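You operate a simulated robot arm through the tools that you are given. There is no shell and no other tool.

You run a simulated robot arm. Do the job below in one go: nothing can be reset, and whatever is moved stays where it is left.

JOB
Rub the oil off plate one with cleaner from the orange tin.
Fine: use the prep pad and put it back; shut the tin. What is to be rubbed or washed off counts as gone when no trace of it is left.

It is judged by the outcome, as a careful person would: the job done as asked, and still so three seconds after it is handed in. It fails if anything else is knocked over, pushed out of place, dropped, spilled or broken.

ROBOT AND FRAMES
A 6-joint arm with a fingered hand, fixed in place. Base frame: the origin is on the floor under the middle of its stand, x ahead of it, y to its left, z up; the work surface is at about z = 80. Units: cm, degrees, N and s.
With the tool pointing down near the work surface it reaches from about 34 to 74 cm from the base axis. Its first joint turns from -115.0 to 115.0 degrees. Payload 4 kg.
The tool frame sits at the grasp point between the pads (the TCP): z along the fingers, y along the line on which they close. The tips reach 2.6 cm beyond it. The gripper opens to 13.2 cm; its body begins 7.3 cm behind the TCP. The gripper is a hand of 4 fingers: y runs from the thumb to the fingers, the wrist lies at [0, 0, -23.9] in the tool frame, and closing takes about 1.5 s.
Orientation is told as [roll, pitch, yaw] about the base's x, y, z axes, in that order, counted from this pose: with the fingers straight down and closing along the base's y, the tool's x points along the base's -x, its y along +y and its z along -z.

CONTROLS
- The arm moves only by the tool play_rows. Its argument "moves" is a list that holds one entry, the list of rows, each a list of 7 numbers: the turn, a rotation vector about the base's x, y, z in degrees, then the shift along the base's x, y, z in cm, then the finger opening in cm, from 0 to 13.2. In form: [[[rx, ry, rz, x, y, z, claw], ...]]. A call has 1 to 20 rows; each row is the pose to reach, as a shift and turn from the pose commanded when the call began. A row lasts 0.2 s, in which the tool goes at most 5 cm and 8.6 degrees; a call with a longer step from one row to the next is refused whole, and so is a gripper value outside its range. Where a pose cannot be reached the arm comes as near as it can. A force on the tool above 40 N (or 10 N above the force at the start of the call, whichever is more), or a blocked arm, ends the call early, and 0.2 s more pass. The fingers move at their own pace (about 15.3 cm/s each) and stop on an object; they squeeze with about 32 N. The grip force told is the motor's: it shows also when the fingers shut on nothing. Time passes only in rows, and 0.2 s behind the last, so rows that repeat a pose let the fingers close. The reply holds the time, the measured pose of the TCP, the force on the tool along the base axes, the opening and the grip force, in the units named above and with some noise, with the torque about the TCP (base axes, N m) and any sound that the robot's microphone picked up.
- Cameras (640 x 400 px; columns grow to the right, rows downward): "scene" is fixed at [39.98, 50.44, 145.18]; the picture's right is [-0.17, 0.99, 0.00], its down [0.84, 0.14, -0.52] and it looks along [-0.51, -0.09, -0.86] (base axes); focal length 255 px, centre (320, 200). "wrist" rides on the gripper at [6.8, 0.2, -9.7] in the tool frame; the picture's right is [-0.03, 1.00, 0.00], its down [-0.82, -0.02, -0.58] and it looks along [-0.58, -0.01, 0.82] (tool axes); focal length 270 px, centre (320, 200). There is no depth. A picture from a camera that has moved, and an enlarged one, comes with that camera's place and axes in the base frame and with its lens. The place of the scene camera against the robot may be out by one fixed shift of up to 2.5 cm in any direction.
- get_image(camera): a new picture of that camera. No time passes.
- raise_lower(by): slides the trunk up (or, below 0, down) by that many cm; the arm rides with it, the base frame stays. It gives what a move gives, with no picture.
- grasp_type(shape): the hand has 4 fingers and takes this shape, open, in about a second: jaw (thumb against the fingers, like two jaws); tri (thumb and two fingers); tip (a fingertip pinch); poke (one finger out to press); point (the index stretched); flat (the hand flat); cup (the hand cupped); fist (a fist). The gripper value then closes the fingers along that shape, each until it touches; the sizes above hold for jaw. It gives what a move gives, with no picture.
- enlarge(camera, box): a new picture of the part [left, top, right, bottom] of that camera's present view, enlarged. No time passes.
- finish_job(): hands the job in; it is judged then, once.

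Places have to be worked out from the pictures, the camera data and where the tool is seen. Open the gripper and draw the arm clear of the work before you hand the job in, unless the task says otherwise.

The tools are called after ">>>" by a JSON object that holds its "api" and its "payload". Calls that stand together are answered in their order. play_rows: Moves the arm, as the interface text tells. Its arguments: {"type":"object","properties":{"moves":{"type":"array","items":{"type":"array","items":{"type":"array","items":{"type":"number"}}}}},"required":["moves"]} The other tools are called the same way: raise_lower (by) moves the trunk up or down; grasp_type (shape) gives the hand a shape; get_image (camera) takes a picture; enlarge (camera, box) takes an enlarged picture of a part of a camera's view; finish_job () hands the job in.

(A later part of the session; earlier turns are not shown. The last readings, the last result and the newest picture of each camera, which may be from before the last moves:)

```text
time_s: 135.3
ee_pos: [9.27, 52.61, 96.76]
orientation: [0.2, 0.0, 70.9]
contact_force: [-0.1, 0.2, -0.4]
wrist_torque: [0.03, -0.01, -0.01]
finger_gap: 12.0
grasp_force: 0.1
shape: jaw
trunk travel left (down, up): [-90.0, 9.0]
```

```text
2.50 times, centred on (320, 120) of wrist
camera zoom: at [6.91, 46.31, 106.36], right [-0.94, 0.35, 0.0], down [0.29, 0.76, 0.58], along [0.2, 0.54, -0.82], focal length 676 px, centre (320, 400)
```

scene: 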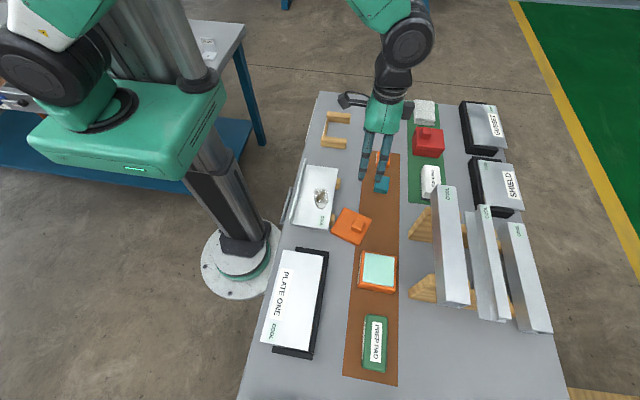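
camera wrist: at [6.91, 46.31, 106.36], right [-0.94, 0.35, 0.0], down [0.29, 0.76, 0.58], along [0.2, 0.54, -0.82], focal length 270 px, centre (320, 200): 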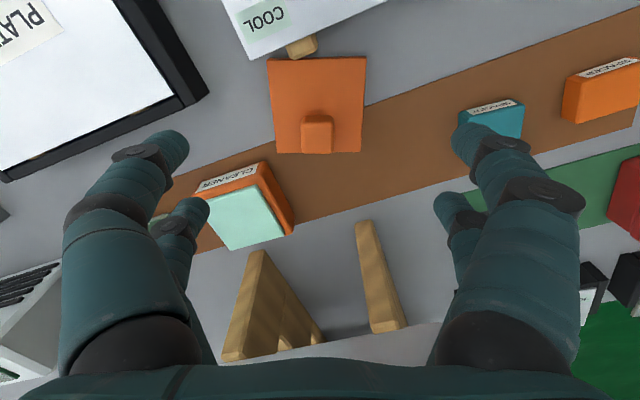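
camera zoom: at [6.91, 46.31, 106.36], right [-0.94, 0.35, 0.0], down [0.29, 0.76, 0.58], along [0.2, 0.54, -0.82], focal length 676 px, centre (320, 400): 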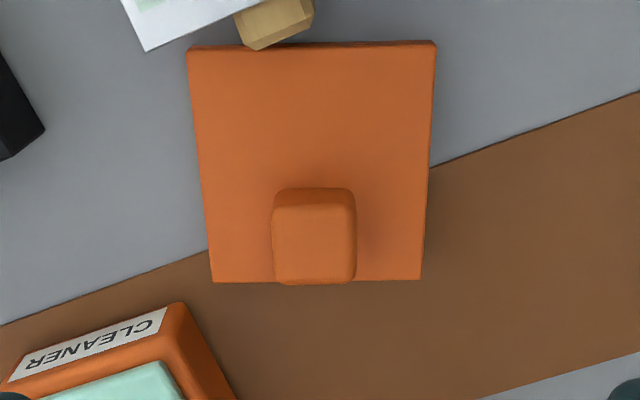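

The lid is now aligned with the hand; its centre is about 0.15 cm (thumb direction) and 0.6 cm (y′) off the TCP. I correct that and descend to just above it with an 11 cm opening.

>>> {"api": "play_rows", "payload": {"moves": [[[0, 0, 0, 0.34, 0.5, 0, 11.5], [0, 0, 0, 0.34, 0.5, -3.5, 11.5], [0, 0, 0, 0.34, 0.5, -7, 11.5], [0, 0, 0, 0.34, 0.5, -9.5, 11.5], [0, 0, 0, 0.34, 0.5, -11, 11.5], [0, 0, 0, 0.34, 0.5, -11, 11.5]]]}}

>>> {"api": "get_image", "payload": {"camera": "wrist"}}

>>> {"api": "enlarge", "payload": {"camera": "scene", "box": [310, 170, 420, 280]}}

```text
time_s: 136.7
ee_pos: [9.65, 53.32, 85.84]
orientation: [0.2, 0.1, 71.0]
contact_force: [-0.9, -0.4, -0.3]
wrist_torque: [0.03, 0.01, -0.01]
finger_gap: 11.5
grasp_force: 0.0
shape: jaw
trunk travel left (down, up): [-90.0, 9.0]
```

```text
taken
camera wrist: at [7.24, 46.9, 95.42], right [-0.94, 0.35, 0.0], down [0.29, 0.76, 0.58], along [0.2, 0.54, -0.82], focal length 270 px, centre (320, 200)
```

wrist: 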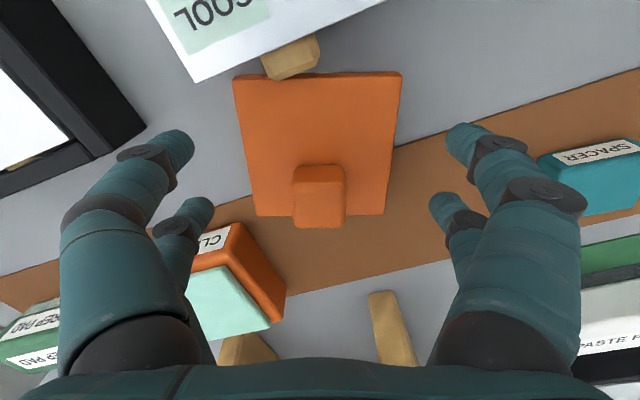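

```text
3.64 times, centred on (365, 225) of scene
camera zoom: at [39.98, 50.44, 145.18], right [-0.17, 0.99, 0.0], down [0.84, 0.14, -0.52], along [-0.51, -0.09, -0.86], focal length 927 px, centre (156, 109)
```

zoom: 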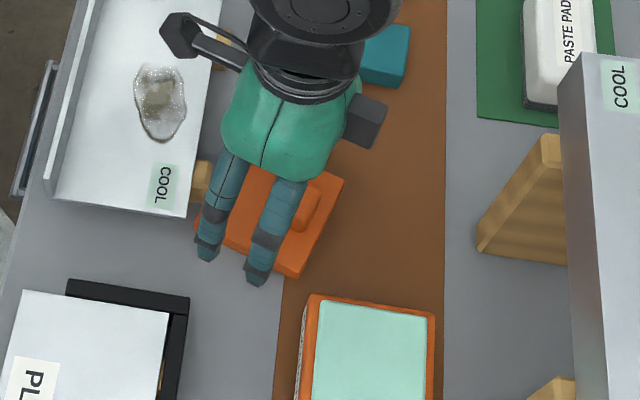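

All four fingers are clear of the tin, frame and block. I lower slowly beside the lid's edges, watching for contact with the table.

>>> {"api": "play_rows", "payload": {"moves": [[[0, 0, 0, 0, 0, -0.8, 11.5], [0, 0, 0, 0, 0, -1.5, 11.5], [0, 0, 0, 0, 0, -1.8, 11.5], [0, 0, 0, 0, 0, -2.0, 11.5], [0, 0, 0, 0, 0, -2.2, 11.5], [0, 0, 0, 0, 0, -2.4, 11.5]]]}}

>>> {"api": "get_image", "payload": {"camera": "wrist"}}

```text
time_s: 138.1
ee_pos: [9.63, 53.31, 83.35]
orientation: [0.2, 0.1, 71.0]
contact_force: [-0.3, -0.1, 0.5]
wrist_torque: [0.0, 0.04, 0.02]
finger_gap: 11.52
grasp_force: 0.1
shape: jaw
trunk travel left (down, up): [-90.0, 9.0]
```

```text
taken
camera wrist: at [7.32, 46.92, 92.98], right [-0.94, 0.35, 0.0], down [0.29, 0.76, 0.58], along [0.2, 0.54, -0.82], focal length 270 px, centre (320, 200)
```

wrist: 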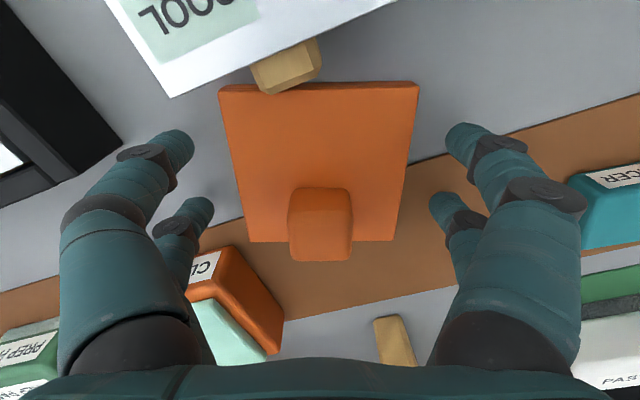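

No contact yet at z 83.35. I continue in 0.1 cm steps.

>>> {"api": "play_rows", "payload": {"moves": [[[0, 0, 0, 0, 0, -0.1, 11.5], [0, 0, 0, 0, 0, -0.2, 11.5], [0, 0, 0, 0, 0, -0.3, 11.5], [0, 0, 0, 0, 0, -0.4, 11.5]]]}}

```text
time_s: 139.1
ee_pos: [9.57, 53.32, 83.12]
orientation: [0.2, 0.1, 71.0]
contact_force: [-0.2, -0.2, -0.6]
wrist_torque: [0.02, -0.02, -0.01]
finger_gap: 11.53
grasp_force: 0.1
shape: jaw
trunk travel left (down, up): [-90.0, 9.0]
```

Still free. I close to 9.6 (just outside the lid's edges) so the tips have nearly their final shape, then probe downward.

>>> {"api": "play_rows", "payload": {"moves": [[[0, 0, 0, 0, 0, 0, 10.5], [0, 0, 0, 0, 0, 0, 9.8], [0, 0, 0, 0, 0, 0, 9.6], [0, 0, 0, 0, 0, -0.1, 9.6], [0, 0, 0, 0, 0, -0.2, 9.6]]]}}

>>> {"api": "get_image", "payload": {"camera": "wrist"}}

```text
time_s: 140.3
ee_pos: [9.73, 53.36, 82.8]
orientation: [0.2, 0.0, 71.0]
contact_force: [-0.5, -0.5, 2.1]
wrist_torque: [0.07, 0.14, 0.07]
finger_gap: 9.62
grasp_force: 0.0
shape: jaw
trunk travel left (down, up): [-90.0, 9.0]
```

```text
taken
camera wrist: at [7.27, 46.93, 92.45], right [-0.94, 0.35, 0.0], down [0.29, 0.76, 0.58], along [0.2, 0.54, -0.82], focal length 270 px, centre (320, 200)
```

wrist: 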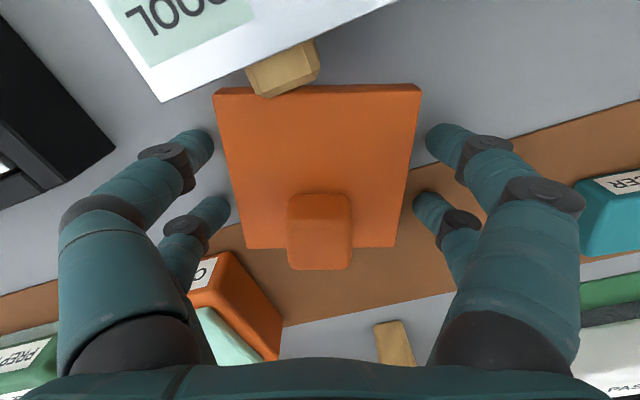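

Touch felt at z ≈ 82.8 (fingertip on the mat). I raise 0.15 and close onto the lid's edges.

>>> {"api": "play_rows", "payload": {"moves": [[[0, 0, 0, 0, 0, 0.15, 9.6], [0, 0, 0, 0, 0, 0.15, 9.0], [0, 0, 0, 0, 0, 0.15, 8.6], [0, 0, 0, 0, 0, 0.15, 8.3], [0, 0, 0, 0, 0, 0.15, 8.0], [0, 0, 0, 0, 0, 0.15, 7.6], [0, 0, 0, 0, 0, 0.15, 7.6], [0, 0, 0, 0, 0, 0.15, 7.6]]]}}

>>> {"api": "get_image", "payload": {"camera": "wrist"}}

>>> {"api": "enlarge", "payload": {"camera": "wrist", "box": [170, 70, 470, 270]}}

```text
time_s: 142.1
ee_pos: [9.69, 53.33, 82.92]
orientation: [0.2, 0.0, 71.0]
contact_force: [0.4, -0.8, -0.5]
wrist_torque: [-0.02, 0.0, 0.0]
finger_gap: 7.69
grasp_force: 32.2
shape: jaw
trunk travel left (down, up): [-90.0, 9.0]
```

```text
taken
camera wrist: at [7.3, 46.91, 92.57], right [-0.94, 0.35, 0.0], down [0.29, 0.76, 0.58], along [0.2, 0.54, -0.82], focal length 270 px, centre (320, 200)
```

wrist: 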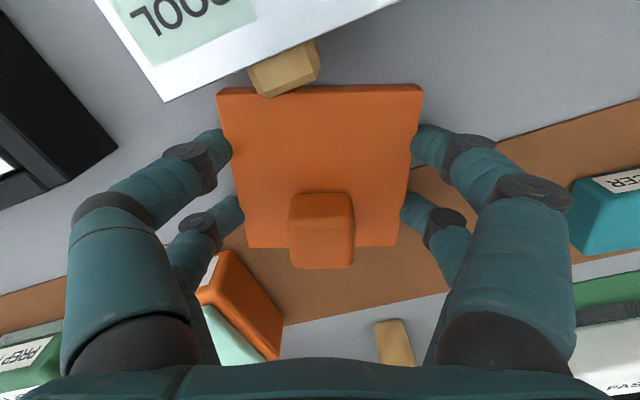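

```text
2.00 times, centred on (320, 170) of wrist
camera zoom: at [7.3, 46.91, 92.57], right [-0.94, 0.35, 0.0], down [0.29, 0.76, 0.58], along [0.2, 0.54, -0.82], focal length 541 px, centre (320, 260)
```

zoom: 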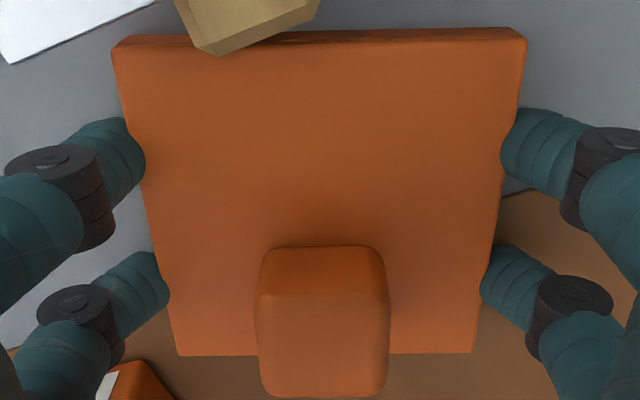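

The lid is gripped squarely by its edges (32 N). I lift gently and check.

>>> {"api": "play_rows", "payload": {"moves": [[[0, 0, 0, 0, 0, 0.3, 7.2], [0, 0, 0, 0, 0, 1, 7.2], [0, 0, 0, 0, 0, 2.5, 7.2], [0, 0, 0, 0, 0, 5, 7.2], [0, 0, 0, 0, 0, 8, 7.2], [0, 0, 0, 0, 0, 8, 7.2]]]}}

>>> {"api": "get_image", "payload": {"camera": "wrist"}}

>>> {"api": "enlarge", "payload": {"camera": "scene", "box": [310, 170, 420, 280]}}

```text
time_s: 143.5
ee_pos: [9.63, 53.16, 90.96]
orientation: [0.2, 0.1, 71.0]
contact_force: [-0.2, 0.5, -0.2]
wrist_torque: [0.0, 0.03, 0.0]
finger_gap: 7.68
grasp_force: 32.1
shape: jaw
trunk travel left (down, up): [-90.0, 9.0]
```

```text
taken
camera wrist: at [7.32, 46.84, 100.52], right [-0.94, 0.35, 0.0], down [0.29, 0.76, 0.58], along [0.2, 0.54, -0.82], focal length 270 px, centre (320, 200)
```

wrist: 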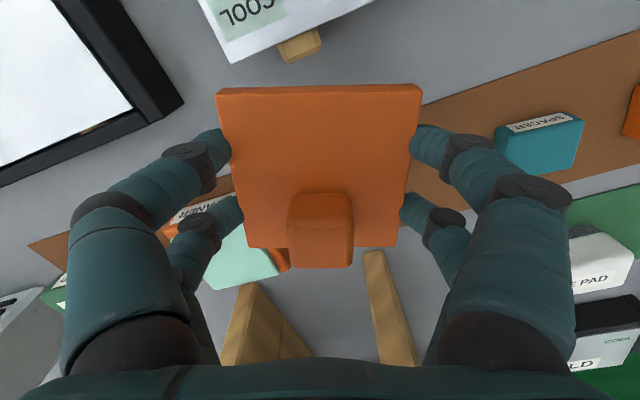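

```text
3.64 times, centred on (365, 225) of scene
camera zoom: at [39.98, 50.44, 145.18], right [-0.17, 0.99, 0.0], down [0.84, 0.14, -0.52], along [-0.51, -0.09, -0.86], focal length 927 px, centre (156, 109)
```

zoom: 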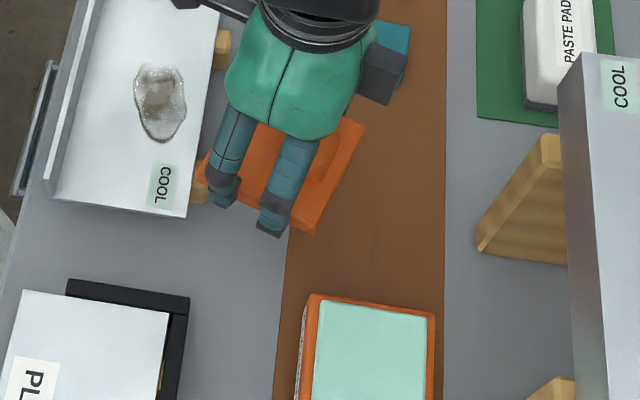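

The lid is held level. I raise it, turn it back to yaw 90° so it is square with the tin, and carry it above the tin centre (20.95, 60.85).

>>> {"api": "play_rows", "payload": {"moves": [[[0, 0, 0, 0, 0, 3, 7.2], [0, 0, 5, 1, 0.5, 6, 7.2], [0, 0, 10, 4, 2.5, 6, 7.2], [0, 0, 15, 7, 4.5, 6, 7.2], [0, 0, 19, 10, 6.5, 6, 7.2], [0, 0, 19, 11.35, 7.5, 6, 7.2], [0, 0, 19, 11.35, 7.5, 6, 7.2]]]}}

>>> {"api": "get_image", "payload": {"camera": "wrist"}}

>>> {"api": "enlarge", "payload": {"camera": "scene", "box": [340, 180, 460, 300]}}

```text
time_s: 145.1
ee_pos: [21.18, 60.82, 96.92]
orientation: [0.2, 0.1, 90.0]
contact_force: [0.0, 0.0, 0.0]
wrist_torque: [0.01, 0.0, -0.03]
finger_gap: 7.67
grasp_force: 32.0
shape: jaw
trunk travel left (down, up): [-90.0, 9.0]
```

```text
taken
camera wrist: at [20.94, 54.01, 106.53], right [-1.0, 0.03, 0.0], down [0.02, 0.82, 0.58], along [0.01, 0.58, -0.82], focal length 270 px, centre (320, 200)
```

wrist: 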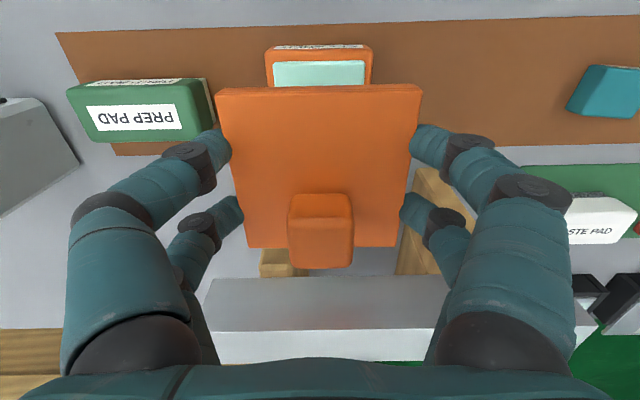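

```text
3.33 times, centred on (400, 240) of scene
camera zoom: at [39.98, 50.44, 145.18], right [-0.17, 0.99, 0.0], down [0.84, 0.14, -0.52], along [-0.51, -0.09, -0.86], focal length 850 px, centre (53, 67)
```

zoom: 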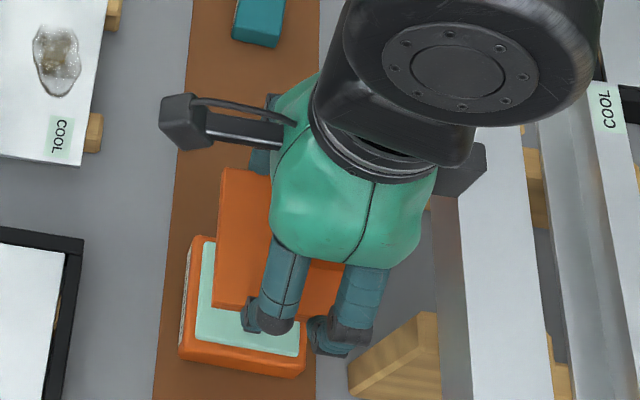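

In this view lid and tin centres agree in x (≈21.0); the lid is about 0.1 cm too far +y. I correct and descend to about 2 cm above the tin to compare edges.

>>> {"api": "play_rows", "payload": {"moves": [[[0, 0, 0, 0, -0.1, -2.5, 7.2], [0, 0, 0, 0, -0.1, -5, 7.2], [0, 0, 0, 0, -0.1, -6.8, 7.2], [0, 0, 0, 0, -0.1, -7.8, 7.2], [0, 0, 0, 0, -0.1, -7.8, 7.2]]]}}

>>> {"api": "get_image", "payload": {"camera": "wrist"}}

>>> {"api": "enlarge", "payload": {"camera": "scene", "box": [340, 220, 430, 310]}}

>>> {"api": "enlarge", "payload": {"camera": "wrist", "box": [190, 30, 450, 130]}}

```text
time_s: 146.3
ee_pos: [20.97, 60.69, 89.02]
orientation: [0.2, 0.0, 90.0]
contact_force: [0.2, -0.9, -0.2]
wrist_torque: [0.01, -0.01, -0.02]
finger_gap: 7.68
grasp_force: 32.6
shape: jaw
trunk travel left (down, up): [-90.0, 9.0]
```

```text
taken
camera wrist: at [20.85, 53.88, 98.7], right [-1.0, 0.03, 0.0], down [0.02, 0.82, 0.58], along [0.01, 0.58, -0.82], focal length 270 px, centre (320, 200)
```

wrist: 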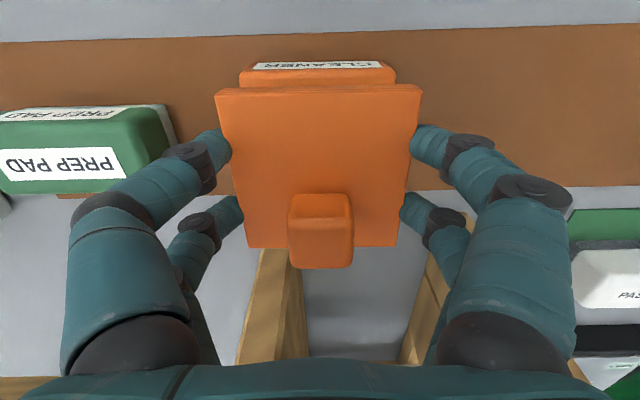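

```text
4.44 times, centred on (385, 265) of scene
camera zoom: at [39.98, 50.44, 145.18], right [-0.17, 0.99, 0.0], down [0.84, 0.14, -0.52], along [-0.51, -0.09, -0.86], focal length 1133 px, centre (31, -89)
```

zoom: 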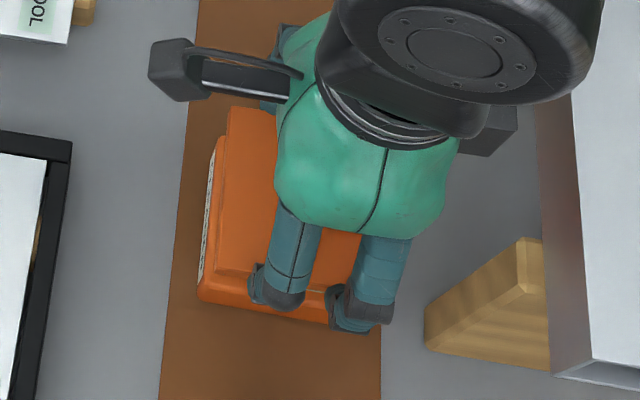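

```text
2.46 times, centred on (320, 80) of wrist
camera zoom: at [20.85, 53.88, 98.7], right [-1.0, 0.03, 0.0], down [0.02, 0.82, 0.58], along [0.01, 0.58, -0.82], focal length 665 px, centre (320, 495)
```

zoom: 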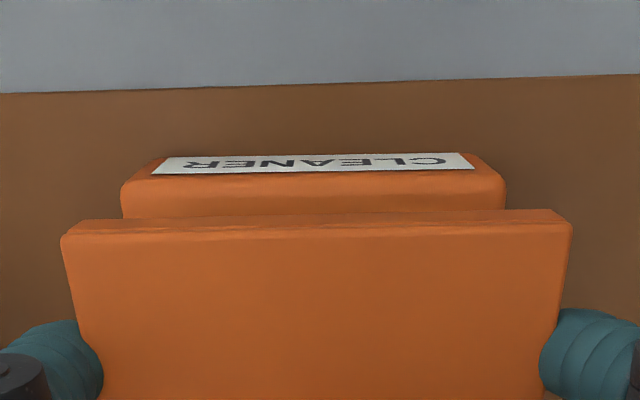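

The tin's centre appears about 0.1 cm further +x and 0.15 cm further −y than the lid. I correct that and lower close to contact.

>>> {"api": "play_rows", "payload": {"moves": [[[0, 0, 0, 0.08, -0.16, 0, 7.2], [0, 0, 0, 0.08, -0.16, -0.6, 7.2], [0, 0, 0, 0.08, -0.16, -1.1, 7.2], [0, 0, 0, 0.08, -0.16, -1.5, 7.2], [0, 0, 0, 0.08, -0.16, -1.5, 7.2]]]}}

>>> {"api": "enlarge", "payload": {"camera": "wrist", "box": [190, 30, 450, 130]}}

>>> {"api": "enlarge", "payload": {"camera": "scene", "box": [350, 230, 420, 300]}}

```text
time_s: 147.5
ee_pos: [21.07, 60.48, 87.61]
orientation: [0.3, 0.1, 90.0]
contact_force: [0.2, 0.5, 0.2]
wrist_torque: [0.02, 0.0, -0.02]
finger_gap: 7.67
grasp_force: 31.6
shape: jaw
trunk travel left (down, up): [-90.0, 9.0]
```

```text
2.46 times, centred on (320, 80) of wrist
camera zoom: at [21.03, 53.66, 97.26], right [-1.0, 0.03, 0.0], down [0.02, 0.82, 0.58], along [0.01, 0.58, -0.82], focal length 665 px, centre (320, 495)
```

zoom: 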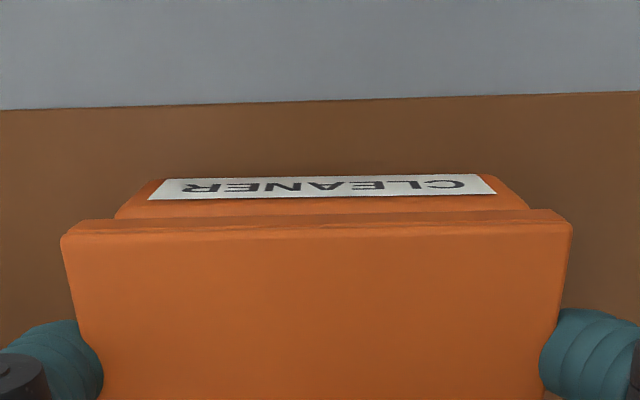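

```text
5.71 times, centred on (385, 265) of scene
camera zoom: at [39.98, 50.44, 145.18], right [-0.17, 0.99, 0.0], down [0.84, 0.14, -0.52], along [-0.51, -0.09, -0.86], focal length 1456 px, centre (-51, -171)
```

zoom: 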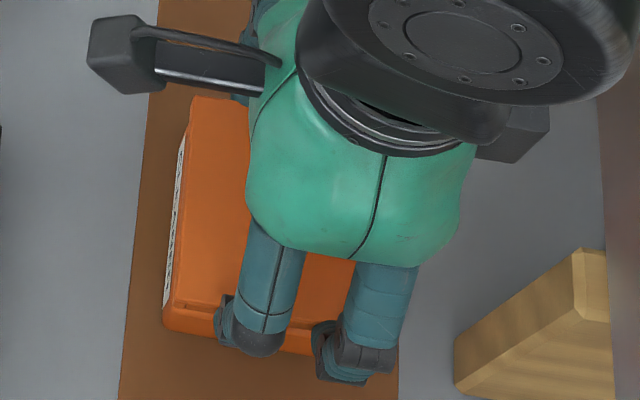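

Edges now line up within a millimetre. I lower slowly until the lid touches.

>>> {"api": "play_rows", "payload": {"moves": [[[0, 0, 0, -0.04, 0, -0.15, 7.2], [0, 0, 0, -0.04, 0, -0.3, 7.2], [0, 0, 0, -0.04, 0, -0.4, 7.2], [0, 0, 0, -0.04, 0, -0.5, 7.2], [0, 0, 0, -0.04, 0, -0.6, 7.2]]]}}

```text
time_s: 148.7
ee_pos: [21.09, 60.51, 87.18]
orientation: [0.3, 0.1, 90.1]
contact_force: [0.6, -0.5, -1.5]
wrist_torque: [0.01, -0.02, 0.01]
finger_gap: 7.68
grasp_force: 32.0
shape: jaw
trunk travel left (down, up): [-90.0, 9.0]
```

>>> {"api": "play_rows", "payload": {"moves": [[[0, 0, 0, 0, 0, -0.1, 7.2], [0, 0, 0, 0, 0, -0.2, 7.2], [0, 0, 0, 0, 0, -0.3, 7.2]]]}}

```text
time_s: 149.5
ee_pos: [21.03, 60.53, 86.75]
orientation: [0.3, 0.0, 90.0]
contact_force: [-0.7, 0.1, -0.1]
wrist_torque: [0.02, 0.02, 0.02]
finger_gap: 7.67
grasp_force: 32.2
shape: jaw
trunk travel left (down, up): [-90.0, 9.0]
```

No contact yet at z 86.7; I keep lowering in 0.1 steps.

>>> {"api": "play_rows", "payload": {"moves": [[[0, 0, 0, 0, 0, -0.1, 7.2], [0, 0, 0, 0, 0, -0.2, 7.2], [0, 0, 0, 0, 0, -0.3, 7.2]]]}}

>>> {"api": "enlarge", "payload": {"camera": "wrist", "box": [190, 30, 450, 130]}}

>>> {"api": "enlarge", "payload": {"camera": "scene", "box": [350, 230, 420, 300]}}

```text
time_s: 150.3
ee_pos: [21.19, 60.46, 86.45]
orientation: [0.2, 0.0, 90.1]
contact_force: [-0.9, 0.9, 1.9]
wrist_torque: [-0.1, -0.08, -0.02]
finger_gap: 7.64
grasp_force: 32.1
shape: jaw
trunk travel left (down, up): [-90.0, 9.0]
```

```text
2.46 times, centred on (320, 80) of wrist
camera zoom: at [20.96, 53.67, 96.1], right [-1.0, 0.03, 0.0], down [0.02, 0.82, 0.58], along [0.01, 0.58, -0.82], focal length 665 px, centre (320, 495)
```

zoom: 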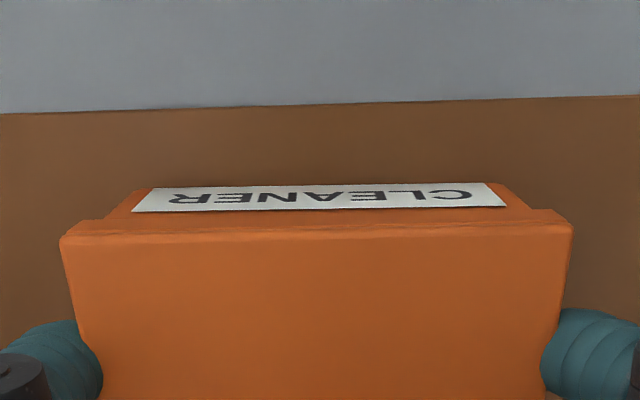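

```text
5.71 times, centred on (385, 265) of scene
camera zoom: at [39.98, 50.44, 145.18], right [-0.17, 0.99, 0.0], down [0.84, 0.14, -0.52], along [-0.51, -0.09, -0.86], focal length 1456 px, centre (-51, -171)
```

zoom: 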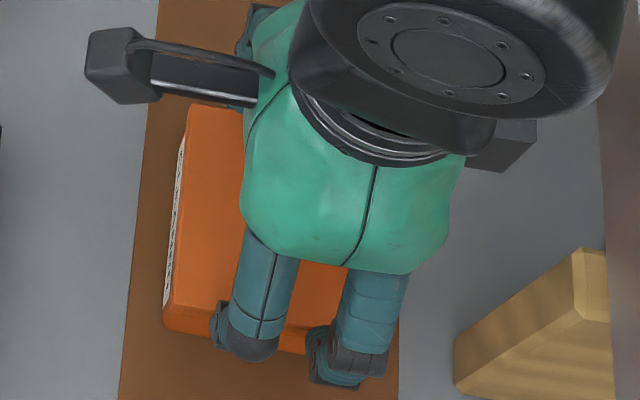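

Contact begins (about 2–3 N). I press 0.1 more to seat it.

>>> {"api": "play_rows", "payload": {"moves": [[[0, 0, 0, 0, 0, -0.08, 7.2], [0, 0, 0, 0, 0, -0.15, 7.2], [0, 0, 0, 0, 0, -0.15, 7.2]]]}}

>>> {"api": "get_image", "payload": {"camera": "wrist"}}

```text
time_s: 151.1
ee_pos: [21.15, 60.48, 86.22]
orientation: [0.2, 0.1, 90.1]
contact_force: [-0.8, -0.3, 7.8]
wrist_torque: [-0.27, -0.28, -0.01]
finger_gap: 7.66
grasp_force: 32.0
shape: jaw
trunk travel left (down, up): [-90.0, 9.0]
```

```text
taken
camera wrist: at [20.97, 53.68, 95.94], right [-1.0, 0.03, 0.0], down [0.02, 0.82, 0.58], along [0.01, 0.58, -0.82], focal length 270 px, centre (320, 200)
```

wrist: 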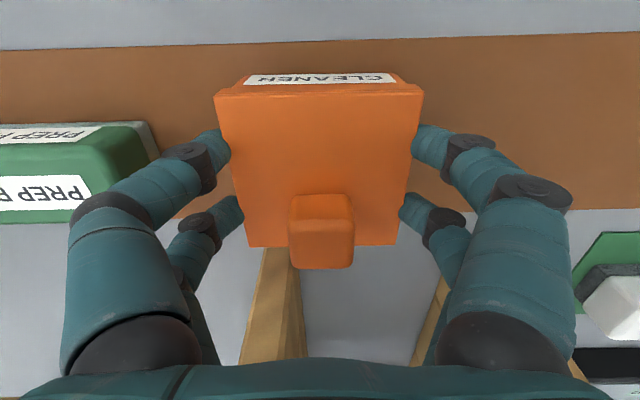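

The force is concentrated towards the (+x, −y) corner. I press slightly more to see whether it seats evenly.

>>> {"api": "play_rows", "payload": {"moves": [[[0, 0, 0, 0, 0, -0.1, 7.2], [0, 0, 0, 0, 0, -0.1, 7.2]]]}}

>>> {"api": "enlarge", "payload": {"camera": "wrist", "box": [190, 60, 450, 280]}}

```text
time_s: 151.7
ee_pos: [21.21, 60.59, 86.34]
orientation: [0.1, -0.2, 90.1]
contact_force: [-0.2, 1.3, 14.5]
wrist_torque: [-0.24, -0.36, 0.02]
finger_gap: 7.65
grasp_force: 31.7
shape: jaw
trunk travel left (down, up): [-90.0, 9.0]
```

```text
1.82 times, centred on (320, 170) of wrist
camera zoom: at [20.96, 53.66, 95.89], right [-1.0, 0.03, 0.0], down [0.02, 0.81, 0.58], along [0.01, 0.58, -0.82], focal length 491 px, centre (320, 254)
```

zoom: 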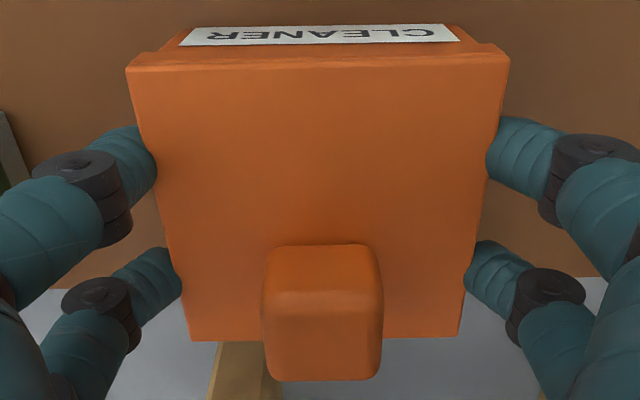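

It is seated (force now near the middle). I ease the pressure and open the fingers slowly.

>>> {"api": "play_rows", "payload": {"moves": [[[0, 0, 0, 0, 0, 0.1, 7.7], [0, 0, 0, 0, 0, 0.15, 8.0], [0, 0, 0, 0, 0, 0.15, 8.4], [0, 0, 0, 0, 0, 0.15, 9.0], [0, 0, 0, 0, 0, 0.15, 9.8], [0, 0, 0, 0, 0, 0.15, 10.4], [0, 0, 0, 0, 0, 0.15, 10.4]]]}}

>>> {"api": "get_image", "payload": {"camera": "wrist"}}

>>> {"api": "enlarge", "payload": {"camera": "scene", "box": [350, 230, 420, 300]}}

```text
time_s: 153.3
ee_pos: [21.12, 60.48, 86.3]
orientation: [0.2, -0.1, 90.0]
contact_force: [-0.4, 0.5, -0.7]
wrist_torque: [0.04, -0.04, 0.0]
finger_gap: 10.37
grasp_force: 0.0
shape: jaw
trunk travel left (down, up): [-90.0, 9.0]
```

```text
taken
camera wrist: at [20.97, 53.74, 95.9], right [-1.0, 0.03, 0.0], down [0.02, 0.82, 0.58], along [0.01, 0.58, -0.82], focal length 270 px, centre (320, 200)
```

wrist: 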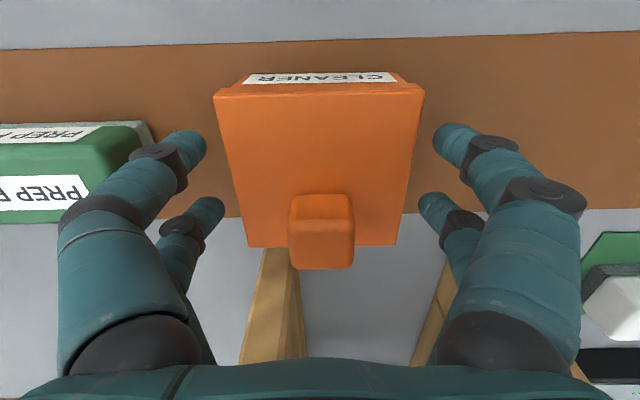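

```text
5.71 times, centred on (385, 265) of scene
camera zoom: at [39.98, 50.44, 145.18], right [-0.17, 0.99, 0.0], down [0.84, 0.14, -0.52], along [-0.51, -0.09, -0.86], focal length 1456 px, centre (-51, -171)
```

zoom: 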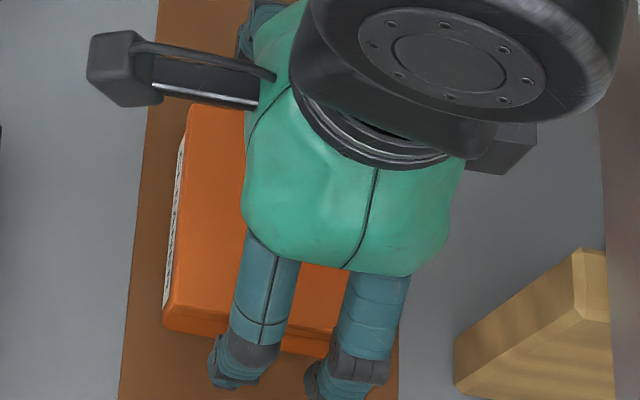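

The lid is released and sits on the tin. I raise the hand straight up and inspect.

>>> {"api": "play_rows", "payload": {"moves": [[[0, 0, 0, 0, 0, 1, 10.4], [0, 0, 0, 0, 0, 4, 10.4], [0, 0, 0, 0, 0, 8, 10.4], [0, 0, 0, 0, 0, 12, 10.4], [0, 0, 0, 0, 0, 16, 10.4], [0, 0, 0, -3, -4, 18, 10.4], [0, 0, 0, -6, -8, 18, 10.4], [0, 0, 0, -6, -8, 18, 10.4]]]}}

>>> {"api": "get_image", "payload": {"camera": "wrist"}}

>>> {"api": "enlarge", "payload": {"camera": "scene", "box": [330, 210, 430, 310]}}

>>> {"api": "get_image", "payload": {"camera": "scene"}}

```text
refused: row 6 steps farther than a row can; nothing moved
```

```text
taken
camera wrist: at [20.97, 53.74, 95.9], right [-1.0, 0.03, 0.0], down [0.02, 0.82, 0.58], along [0.01, 0.58, -0.82], focal length 270 px, centre (320, 200)
```

wrist: 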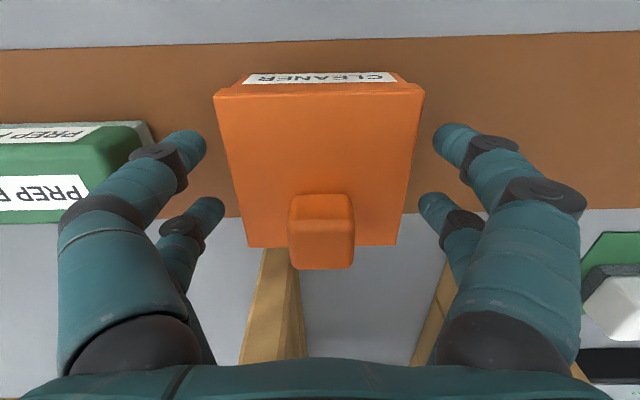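

```text
4.00 times, centred on (380, 260) of scene
camera zoom: at [39.98, 50.44, 145.18], right [-0.17, 0.99, 0.0], down [0.84, 0.14, -0.52], along [-0.51, -0.09, -0.86], focal length 1019 px, centre (80, -40)
```

zoom: 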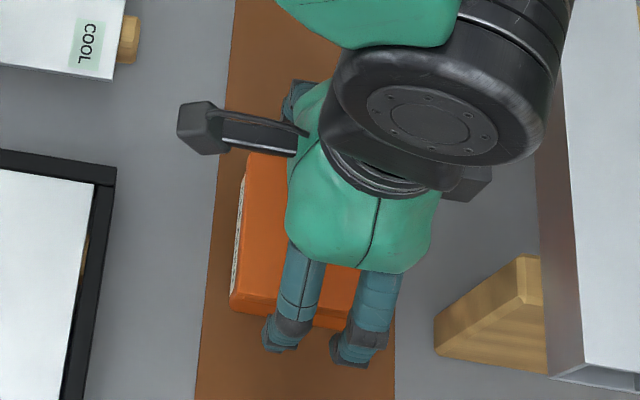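

```text
taken
```

scene: 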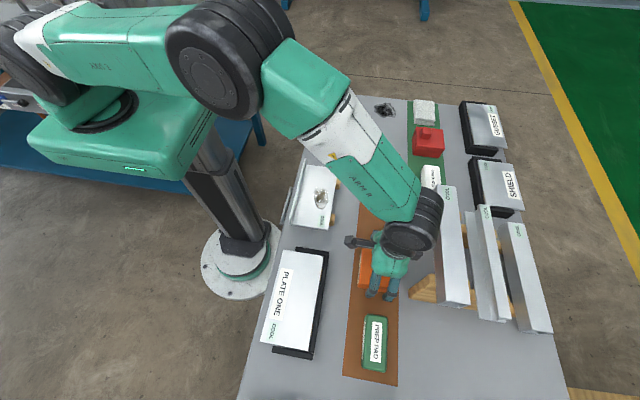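

That call was refused because one step was too long. I repeat with shorter steps.

>>> {"api": "play_rows", "payload": {"moves": [[[0, 0, 0, 0, 0, 1, 10.4], [0, 0, 0, 0, 0, 4, 10.4], [0, 0, 0, 0, 0, 8, 10.4], [0, 0, 0, 0, 0, 12, 10.4], [0, 0, 0, 0, 0, 16, 10.4], [0, 0, 0, -2, -3, 18, 10.4], [0, 0, 0, -4, -6, 18, 10.4], [0, 0, 0, -6, -9, 18, 10.4], [0, 0, 0, -6, -9, 18, 10.4]]]}}

>>> {"api": "get_image", "payload": {"camera": "wrist"}}

>>> {"api": "enlarge", "payload": {"camera": "scene", "box": [330, 210, 430, 310]}}

>>> {"api": "get_image", "payload": {"camera": "scene"}}

```text
time_s: 155.3
ee_pos: [15.12, 51.44, 104.31]
orientation: [0.1, 0.1, 89.9]
contact_force: [1.0, 0.5, 0.6]
wrist_torque: [-0.03, -0.02, 0.0]
finger_gap: 10.39
grasp_force: 0.1
shape: jaw
trunk travel left (down, up): [-90.0, 9.0]
```

```text
taken
camera wrist: at [14.95, 44.59, 113.94], right [-1.0, 0.03, 0.0], down [0.02, 0.82, 0.58], along [0.01, 0.58, -0.82], focal length 270 px, centre (320, 200)
```

wrist: 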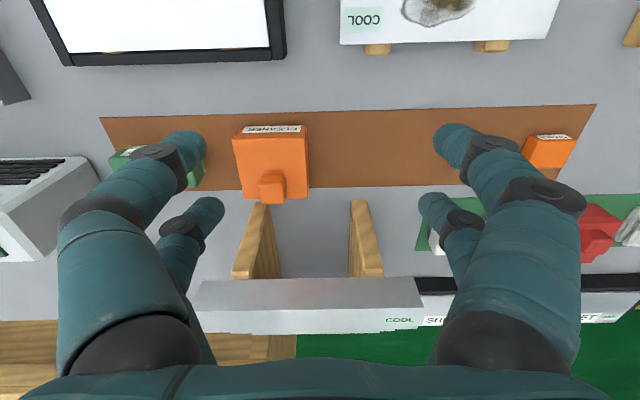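

```text
4.00 times, centred on (380, 260) of scene
camera zoom: at [39.98, 50.44, 145.18], right [-0.17, 0.99, 0.0], down [0.84, 0.14, -0.52], along [-0.51, -0.09, -0.86], focal length 1019 px, centre (80, -40)
```

zoom: 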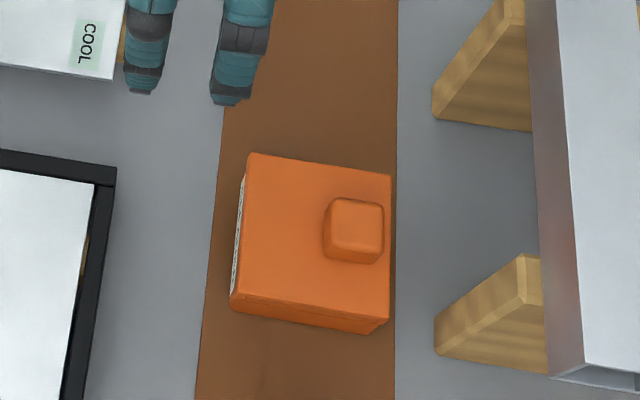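

```text
taken
```

scene: 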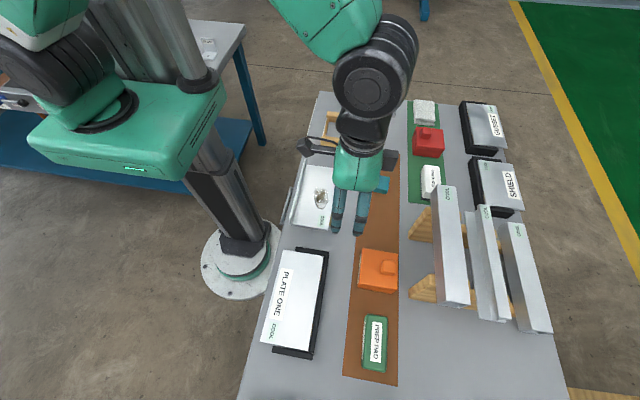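

The lid sits flush on the tin. I retract the hand to its starting area, turning it back, and then verify everything.

>>> {"api": "play_rows", "payload": {"moves": [[[0, 0, -8.2, -0.5, -1.4, 0.8, 11], [0, 0, -16.4, -1, -2.8, 1.6, 12], [0, 0, -24.6, -1.6, -4.2, 2.4, 13.2], [0, 0, -32.8, -2.2, -5.6, 3.2, 13.2], [0, 0, -41, -2.8, -7, 4, 13.2], [0, 0, -49.2, -3.4, -8.4, 4.8, 13.2], [0, 0, -57.4, -4, -9.8, 5.6, 13.2], [0, 0, -65.6, -4.6, -11.2, 6.4, 13.2], [0, 0, -73.8, -5.2, -12.6, 7.2, 13.2], [0, 0, -82, -5.8, -14, 8, 13.2], [0, 0, -90, -6.3, -15.1, 8, 13.2], [0, 0, -90, -6.3, -15.1, 8, 13.2]]]}}

>>> {"api": "get_image", "payload": {"camera": "scene"}}

>>> {"api": "get_image", "payload": {"camera": "wrist"}}

>>> {"api": "enlarge", "payload": {"camera": "scene", "box": [345, 140, 425, 245]}}

>>> {"api": "enlarge", "payload": {"camera": "scene", "box": [240, 230, 420, 390]}}

>>> {"api": "enlarge", "payload": {"camera": "scene", "box": [340, 300, 410, 390]}}

```text
time_s: 157.9
ee_pos: [8.66, 36.31, 112.35]
orientation: [0.2, 0.0, -0.1]
contact_force: [-0.3, -0.1, 0.3]
wrist_torque: [-0.01, 0.05, 0.03]
finger_gap: 13.21
grasp_force: 0.1
shape: jaw
trunk travel left (down, up): [-90.0, 9.0]
```

```text
taken
```

scene: 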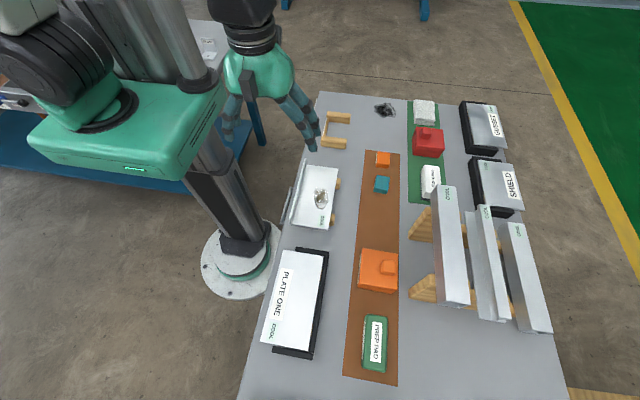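

```text
taken
camera wrist: at [1.89, 36.51, 121.96], right [0.03, 1.0, 0.0], down [0.82, -0.02, 0.58], along [0.58, -0.01, -0.82], focal length 270 px, centre (320, 200)
```

wrist: 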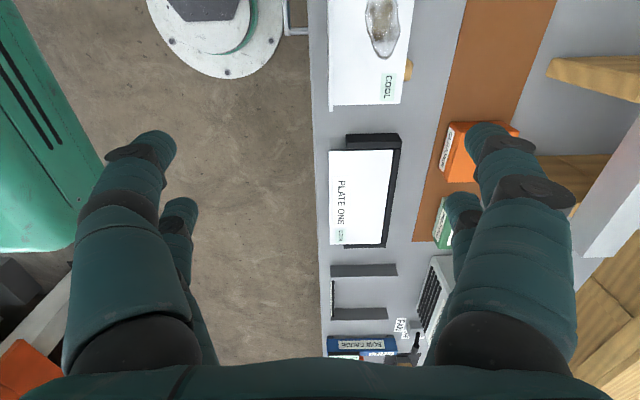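

```text
3.81 times, centred on (385, 192) of scene
camera zoom: at [39.98, 50.44, 145.18], right [-0.17, 0.99, 0.0], down [0.84, 0.14, -0.52], along [-0.51, -0.09, -0.86], focal length 971 px, centre (72, 229)
```

zoom: 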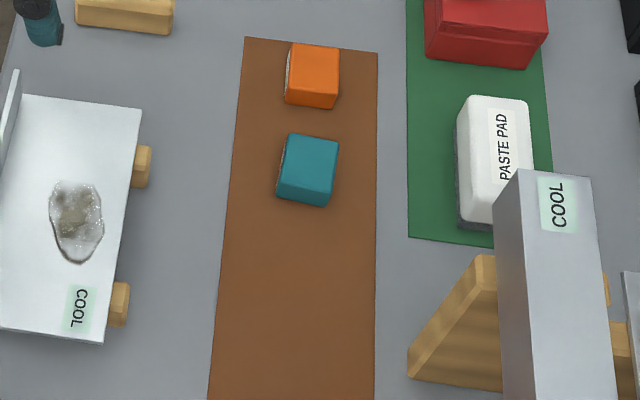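

```text
2.50 times, centred on (330, 310) of scene
camera zoom: at [39.98, 50.44, 145.18], right [-0.17, 0.99, 0.0], down [0.84, 0.14, -0.52], along [-0.51, -0.09, -0.86], focal length 637 px, centre (295, -75)
```

zoom: 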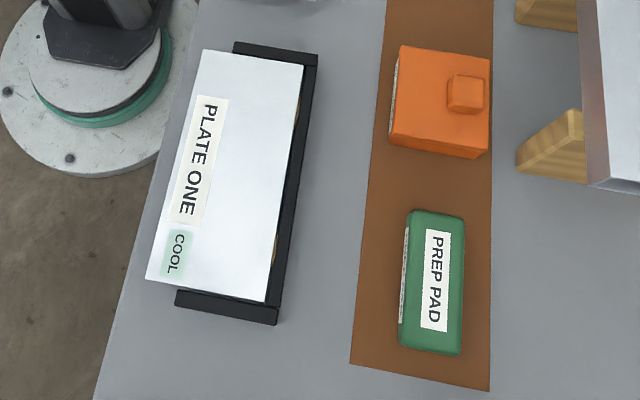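

```text
4.44 times, centred on (375, 345) of scene
camera zoom: at [39.98, 50.44, 145.18], right [-0.17, 0.99, 0.0], down [0.84, 0.14, -0.52], along [-0.51, -0.09, -0.86], focal length 1133 px, centre (76, -444)
```

zoom: 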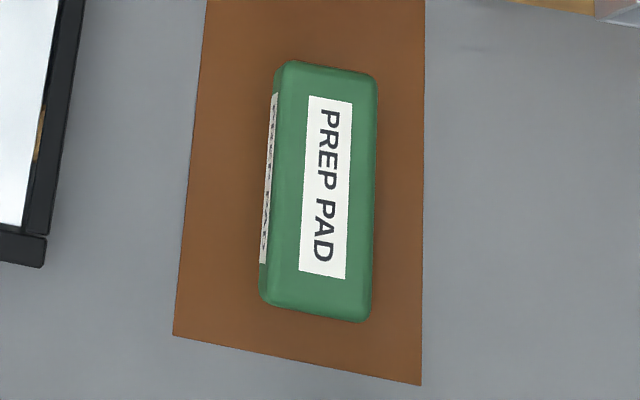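

Almost everything is in place, but the teal spacer looks slightly different from the start. I go back to the earlier high viewpoint over the mat to compare it with the first pictures.

>>> {"api": "play_rows", "payload": {"moves": [[[0, 0, 0, -2.2, 3.5, 0, 13.2], [0, 0, 0, -4.4, 7, 0, 13.2], [0, 0, 0, -6.6, 10.5, 0, 13.2], [0, 0, 0, -8.8, 14, 0, 13.2], [0, 0, 0, -11, 17.5, 0, 13.2], [0, 0, 0, -13.2, 21, 0, 13.2], [0, 0, 0, -15.6, 24.85, 0, 13.2], [0, 0, 0, -15.6, 24.85, 0, 13.2]]]}}

>>> {"api": "get_image", "payload": {"camera": "wrist"}}

>>> {"api": "enlarge", "payload": {"camera": "wrist", "box": [240, 0, 400, 120]}}

>>> {"api": "enlarge", "payload": {"camera": "wrist", "box": [240, 100, 400, 240]}}

```text
time_s: 159.7
ee_pos: [-6.65, 61.23, 112.37]
orientation: [0.1, 0.1, 0.0]
contact_force: [-0.1, 0.2, 0.3]
wrist_torque: [0.01, -0.01, -0.06]
finger_gap: 13.2
grasp_force: 0.1
shape: jaw
trunk travel left (down, up): [-90.0, 9.0]
```

```text
taken
camera wrist: at [-13.5, 61.37, 122.0], right [0.03, 1.0, 0.0], down [0.82, -0.02, 0.58], along [0.58, -0.01, -0.82], focal length 270 px, centre (320, 200)
```

wrist: 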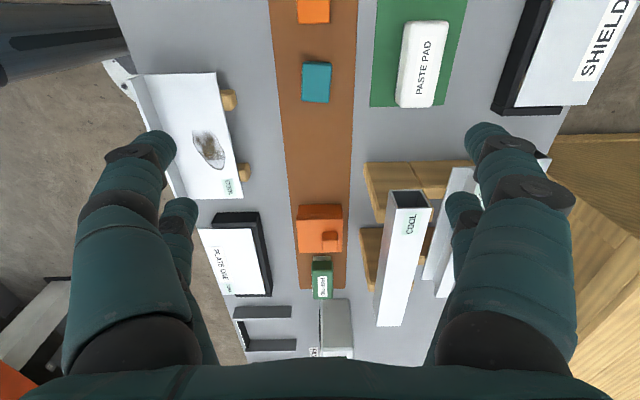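

```text
3.33 times, centred on (320, 60) of wrist
camera zoom: at [-13.5, 61.37, 122.0], right [0.03, 1.0, 0.0], down [0.82, -0.02, 0.58], along [0.58, -0.01, -0.82], focal length 901 px, centre (320, 667)
```

zoom: 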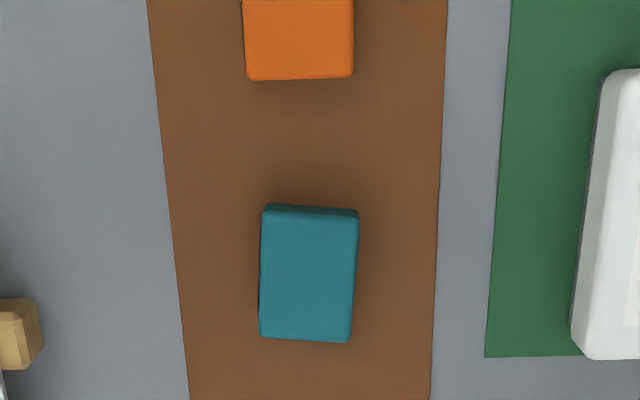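

```text
2.86 times, centred on (320, 170) of wrist
camera zoom: at [-13.5, 61.37, 122.0], right [0.03, 1.0, 0.0], down [0.82, -0.02, 0.58], along [0.58, -0.01, -0.82], focal length 772 px, centre (320, 286)
```

zoom: 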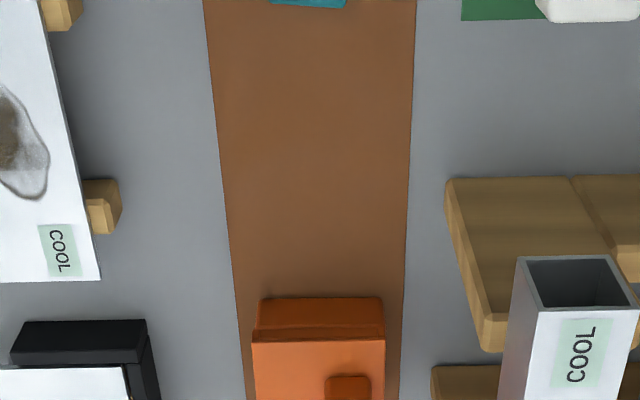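

Compared with the first picture, the teal spacer has been nudged about 0.5 cm towards −x and turned about 5°. I will put it back: grip it with a matching yaw, then move it to its original place. First I go above it.

>>> {"api": "play_rows", "payload": {"moves": [[[0, 0, -5, 0.8, -0.2, -2, 11], [0, 0, -5, 1.5, -0.35, -6, 9], [0, 0, -5, 1.5, -0.35, -10.5, 8], [0, 0, -5, 1.5, -0.35, -15, 8], [0, 0, -5, 1.5, -0.35, -18, 8], [0, 0, -5, 1.5, -0.35, -18, 8]]]}}

>>> {"api": "get_image", "payload": {"camera": "wrist"}}

>>> {"api": "enlarge", "payload": {"camera": "wrist", "box": [220, 40, 420, 200]}}

>>> {"api": "enlarge", "payload": {"camera": "scene", "box": [330, 120, 450, 240]}}

```text
time_s: 161.1
ee_pos: [-5.1, 61.04, 94.2]
orientation: [0.4, 0.1, -5.0]
contact_force: [-0.6, -1.2, -0.5]
wrist_torque: [-0.01, -0.02, -0.02]
finger_gap: 8.06
grasp_force: 0.1
shape: jaw
trunk travel left (down, up): [-90.0, 9.0]
```

```text
taken
camera wrist: at [-11.93, 61.71, 103.92], right [0.11, 0.99, 0.0], down [0.81, -0.09, 0.58], along [0.57, -0.06, -0.82], focal length 270 px, centre (320, 200)
```

wrist: 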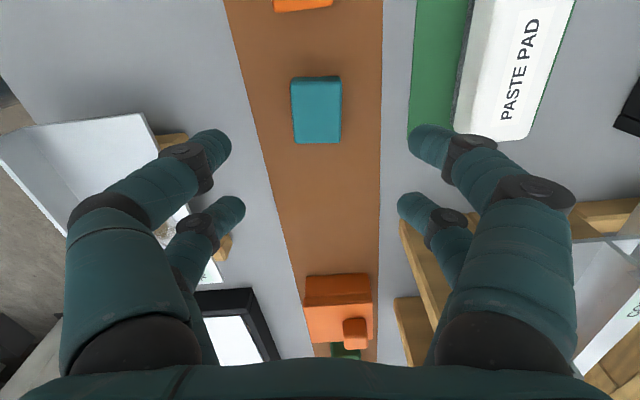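

```text
2.50 times, centred on (320, 120) of wrist
camera zoom: at [-11.93, 61.71, 103.92], right [0.11, 0.99, 0.0], down [0.81, -0.09, 0.58], along [0.57, -0.06, -0.82], focal length 676 px, centre (320, 400)
```

zoom: 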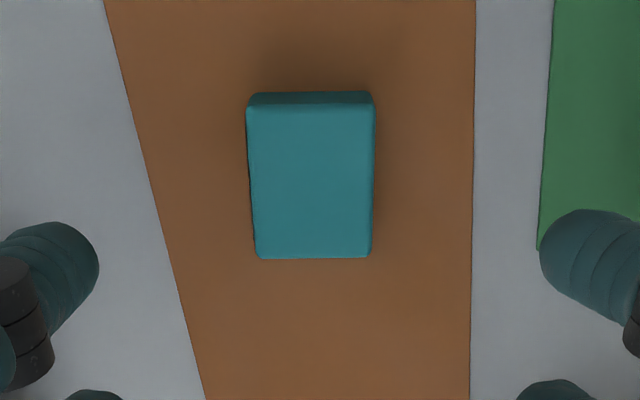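

```text
3.33 times, centred on (390, 180) of scene
camera zoom: at [39.98, 50.44, 145.18], right [-0.17, 0.99, 0.0], down [0.84, 0.14, -0.52], along [-0.51, -0.09, -0.86], focal length 850 px, centre (87, 267)
```

zoom: 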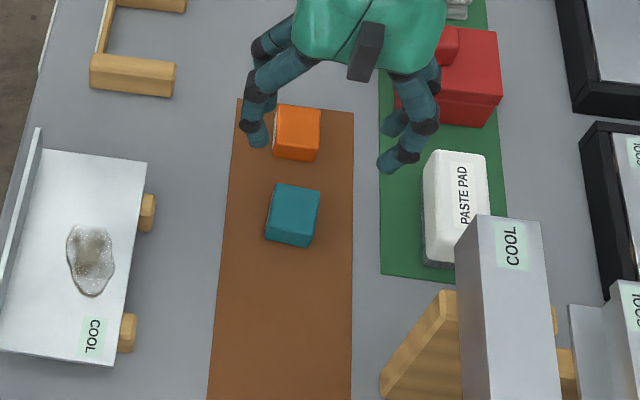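

The hand is aligned with the spacer; it sits 0.2 cm towards −y of the TCP. I shift and descend.

>>> {"api": "play_rows", "payload": {"moves": [[[0, 0, 0, 0, -0.2, -3.5, 8], [0, 0, 0, 0, -0.2, -7, 8], [0, 0, 0, 0, -0.2, -9, 8], [0, 0, 0, 0, -0.2, -10, 8], [0, 0, 0, 0, -0.2, -10.5, 8], [0, 0, 0, 0, -0.2, -10.5, 8]]]}}

>>> {"api": "get_image", "payload": {"camera": "wrist"}}

```text
time_s: 162.5
ee_pos: [-5.1, 60.65, 83.79]
orientation: [0.2, 0.0, -5.0]
contact_force: [0.1, 0.8, 0.4]
wrist_torque: [0.01, -0.02, 0.0]
finger_gap: 8.05
grasp_force: 0.1
shape: jaw
trunk travel left (down, up): [-90.0, 9.0]
```

```text
taken
camera wrist: at [-12.06, 61.44, 93.45], right [0.11, 0.99, 0.0], down [0.81, -0.09, 0.58], along [0.57, -0.06, -0.82], focal length 270 px, centre (320, 200)
```

wrist: 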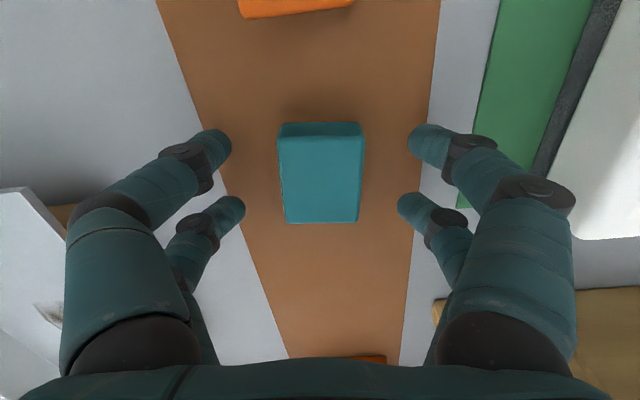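

The spacer is centred between the fingers. I lower a little more and close on it gently.

>>> {"api": "play_rows", "payload": {"moves": [[[0, 0, 0, 0, 0, -0.15, 8], [0, 0, 0, 0, 0, -0.25, 7], [0, 0, 0, 0, 0, -0.25, 6], [0, 0, 0, 0, 0, -0.25, 5], [0, 0, 0, 0, 0, -0.25, 4.2], [0, 0, 0, 0, 0, -0.25, 3.5], [0, 0, 0, 0, 0, -0.25, 2.8], [0, 0, 0, 0, 0, -0.25, 2.8], [0, 0, 0, 0, 0, -0.25, 2.8]]]}}

>>> {"api": "get_image", "payload": {"camera": "wrist"}}

```text
time_s: 164.5
ee_pos: [-5.22, 60.72, 83.47]
orientation: [0.2, 0.0, -4.9]
contact_force: [0.0, -0.7, -0.4]
wrist_torque: [0.01, 0.02, -0.01]
finger_gap: 3.29
grasp_force: 31.9
shape: jaw
trunk travel left (down, up): [-90.0, 9.0]
```

```text
taken
camera wrist: at [-12.08, 61.47, 93.22], right [0.11, 0.99, 0.0], down [0.81, -0.09, 0.58], along [0.57, -0.06, -0.82], focal length 270 px, centre (320, 200)
```

wrist: 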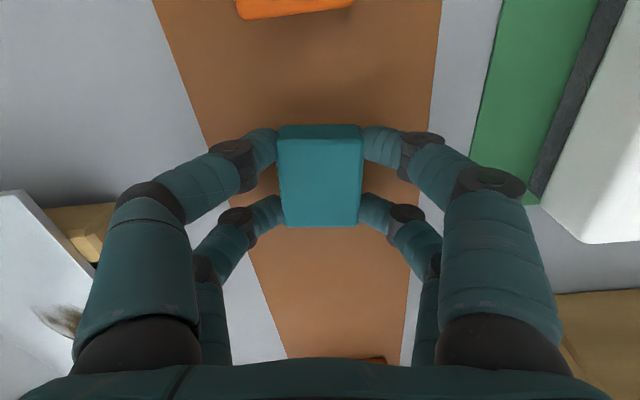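

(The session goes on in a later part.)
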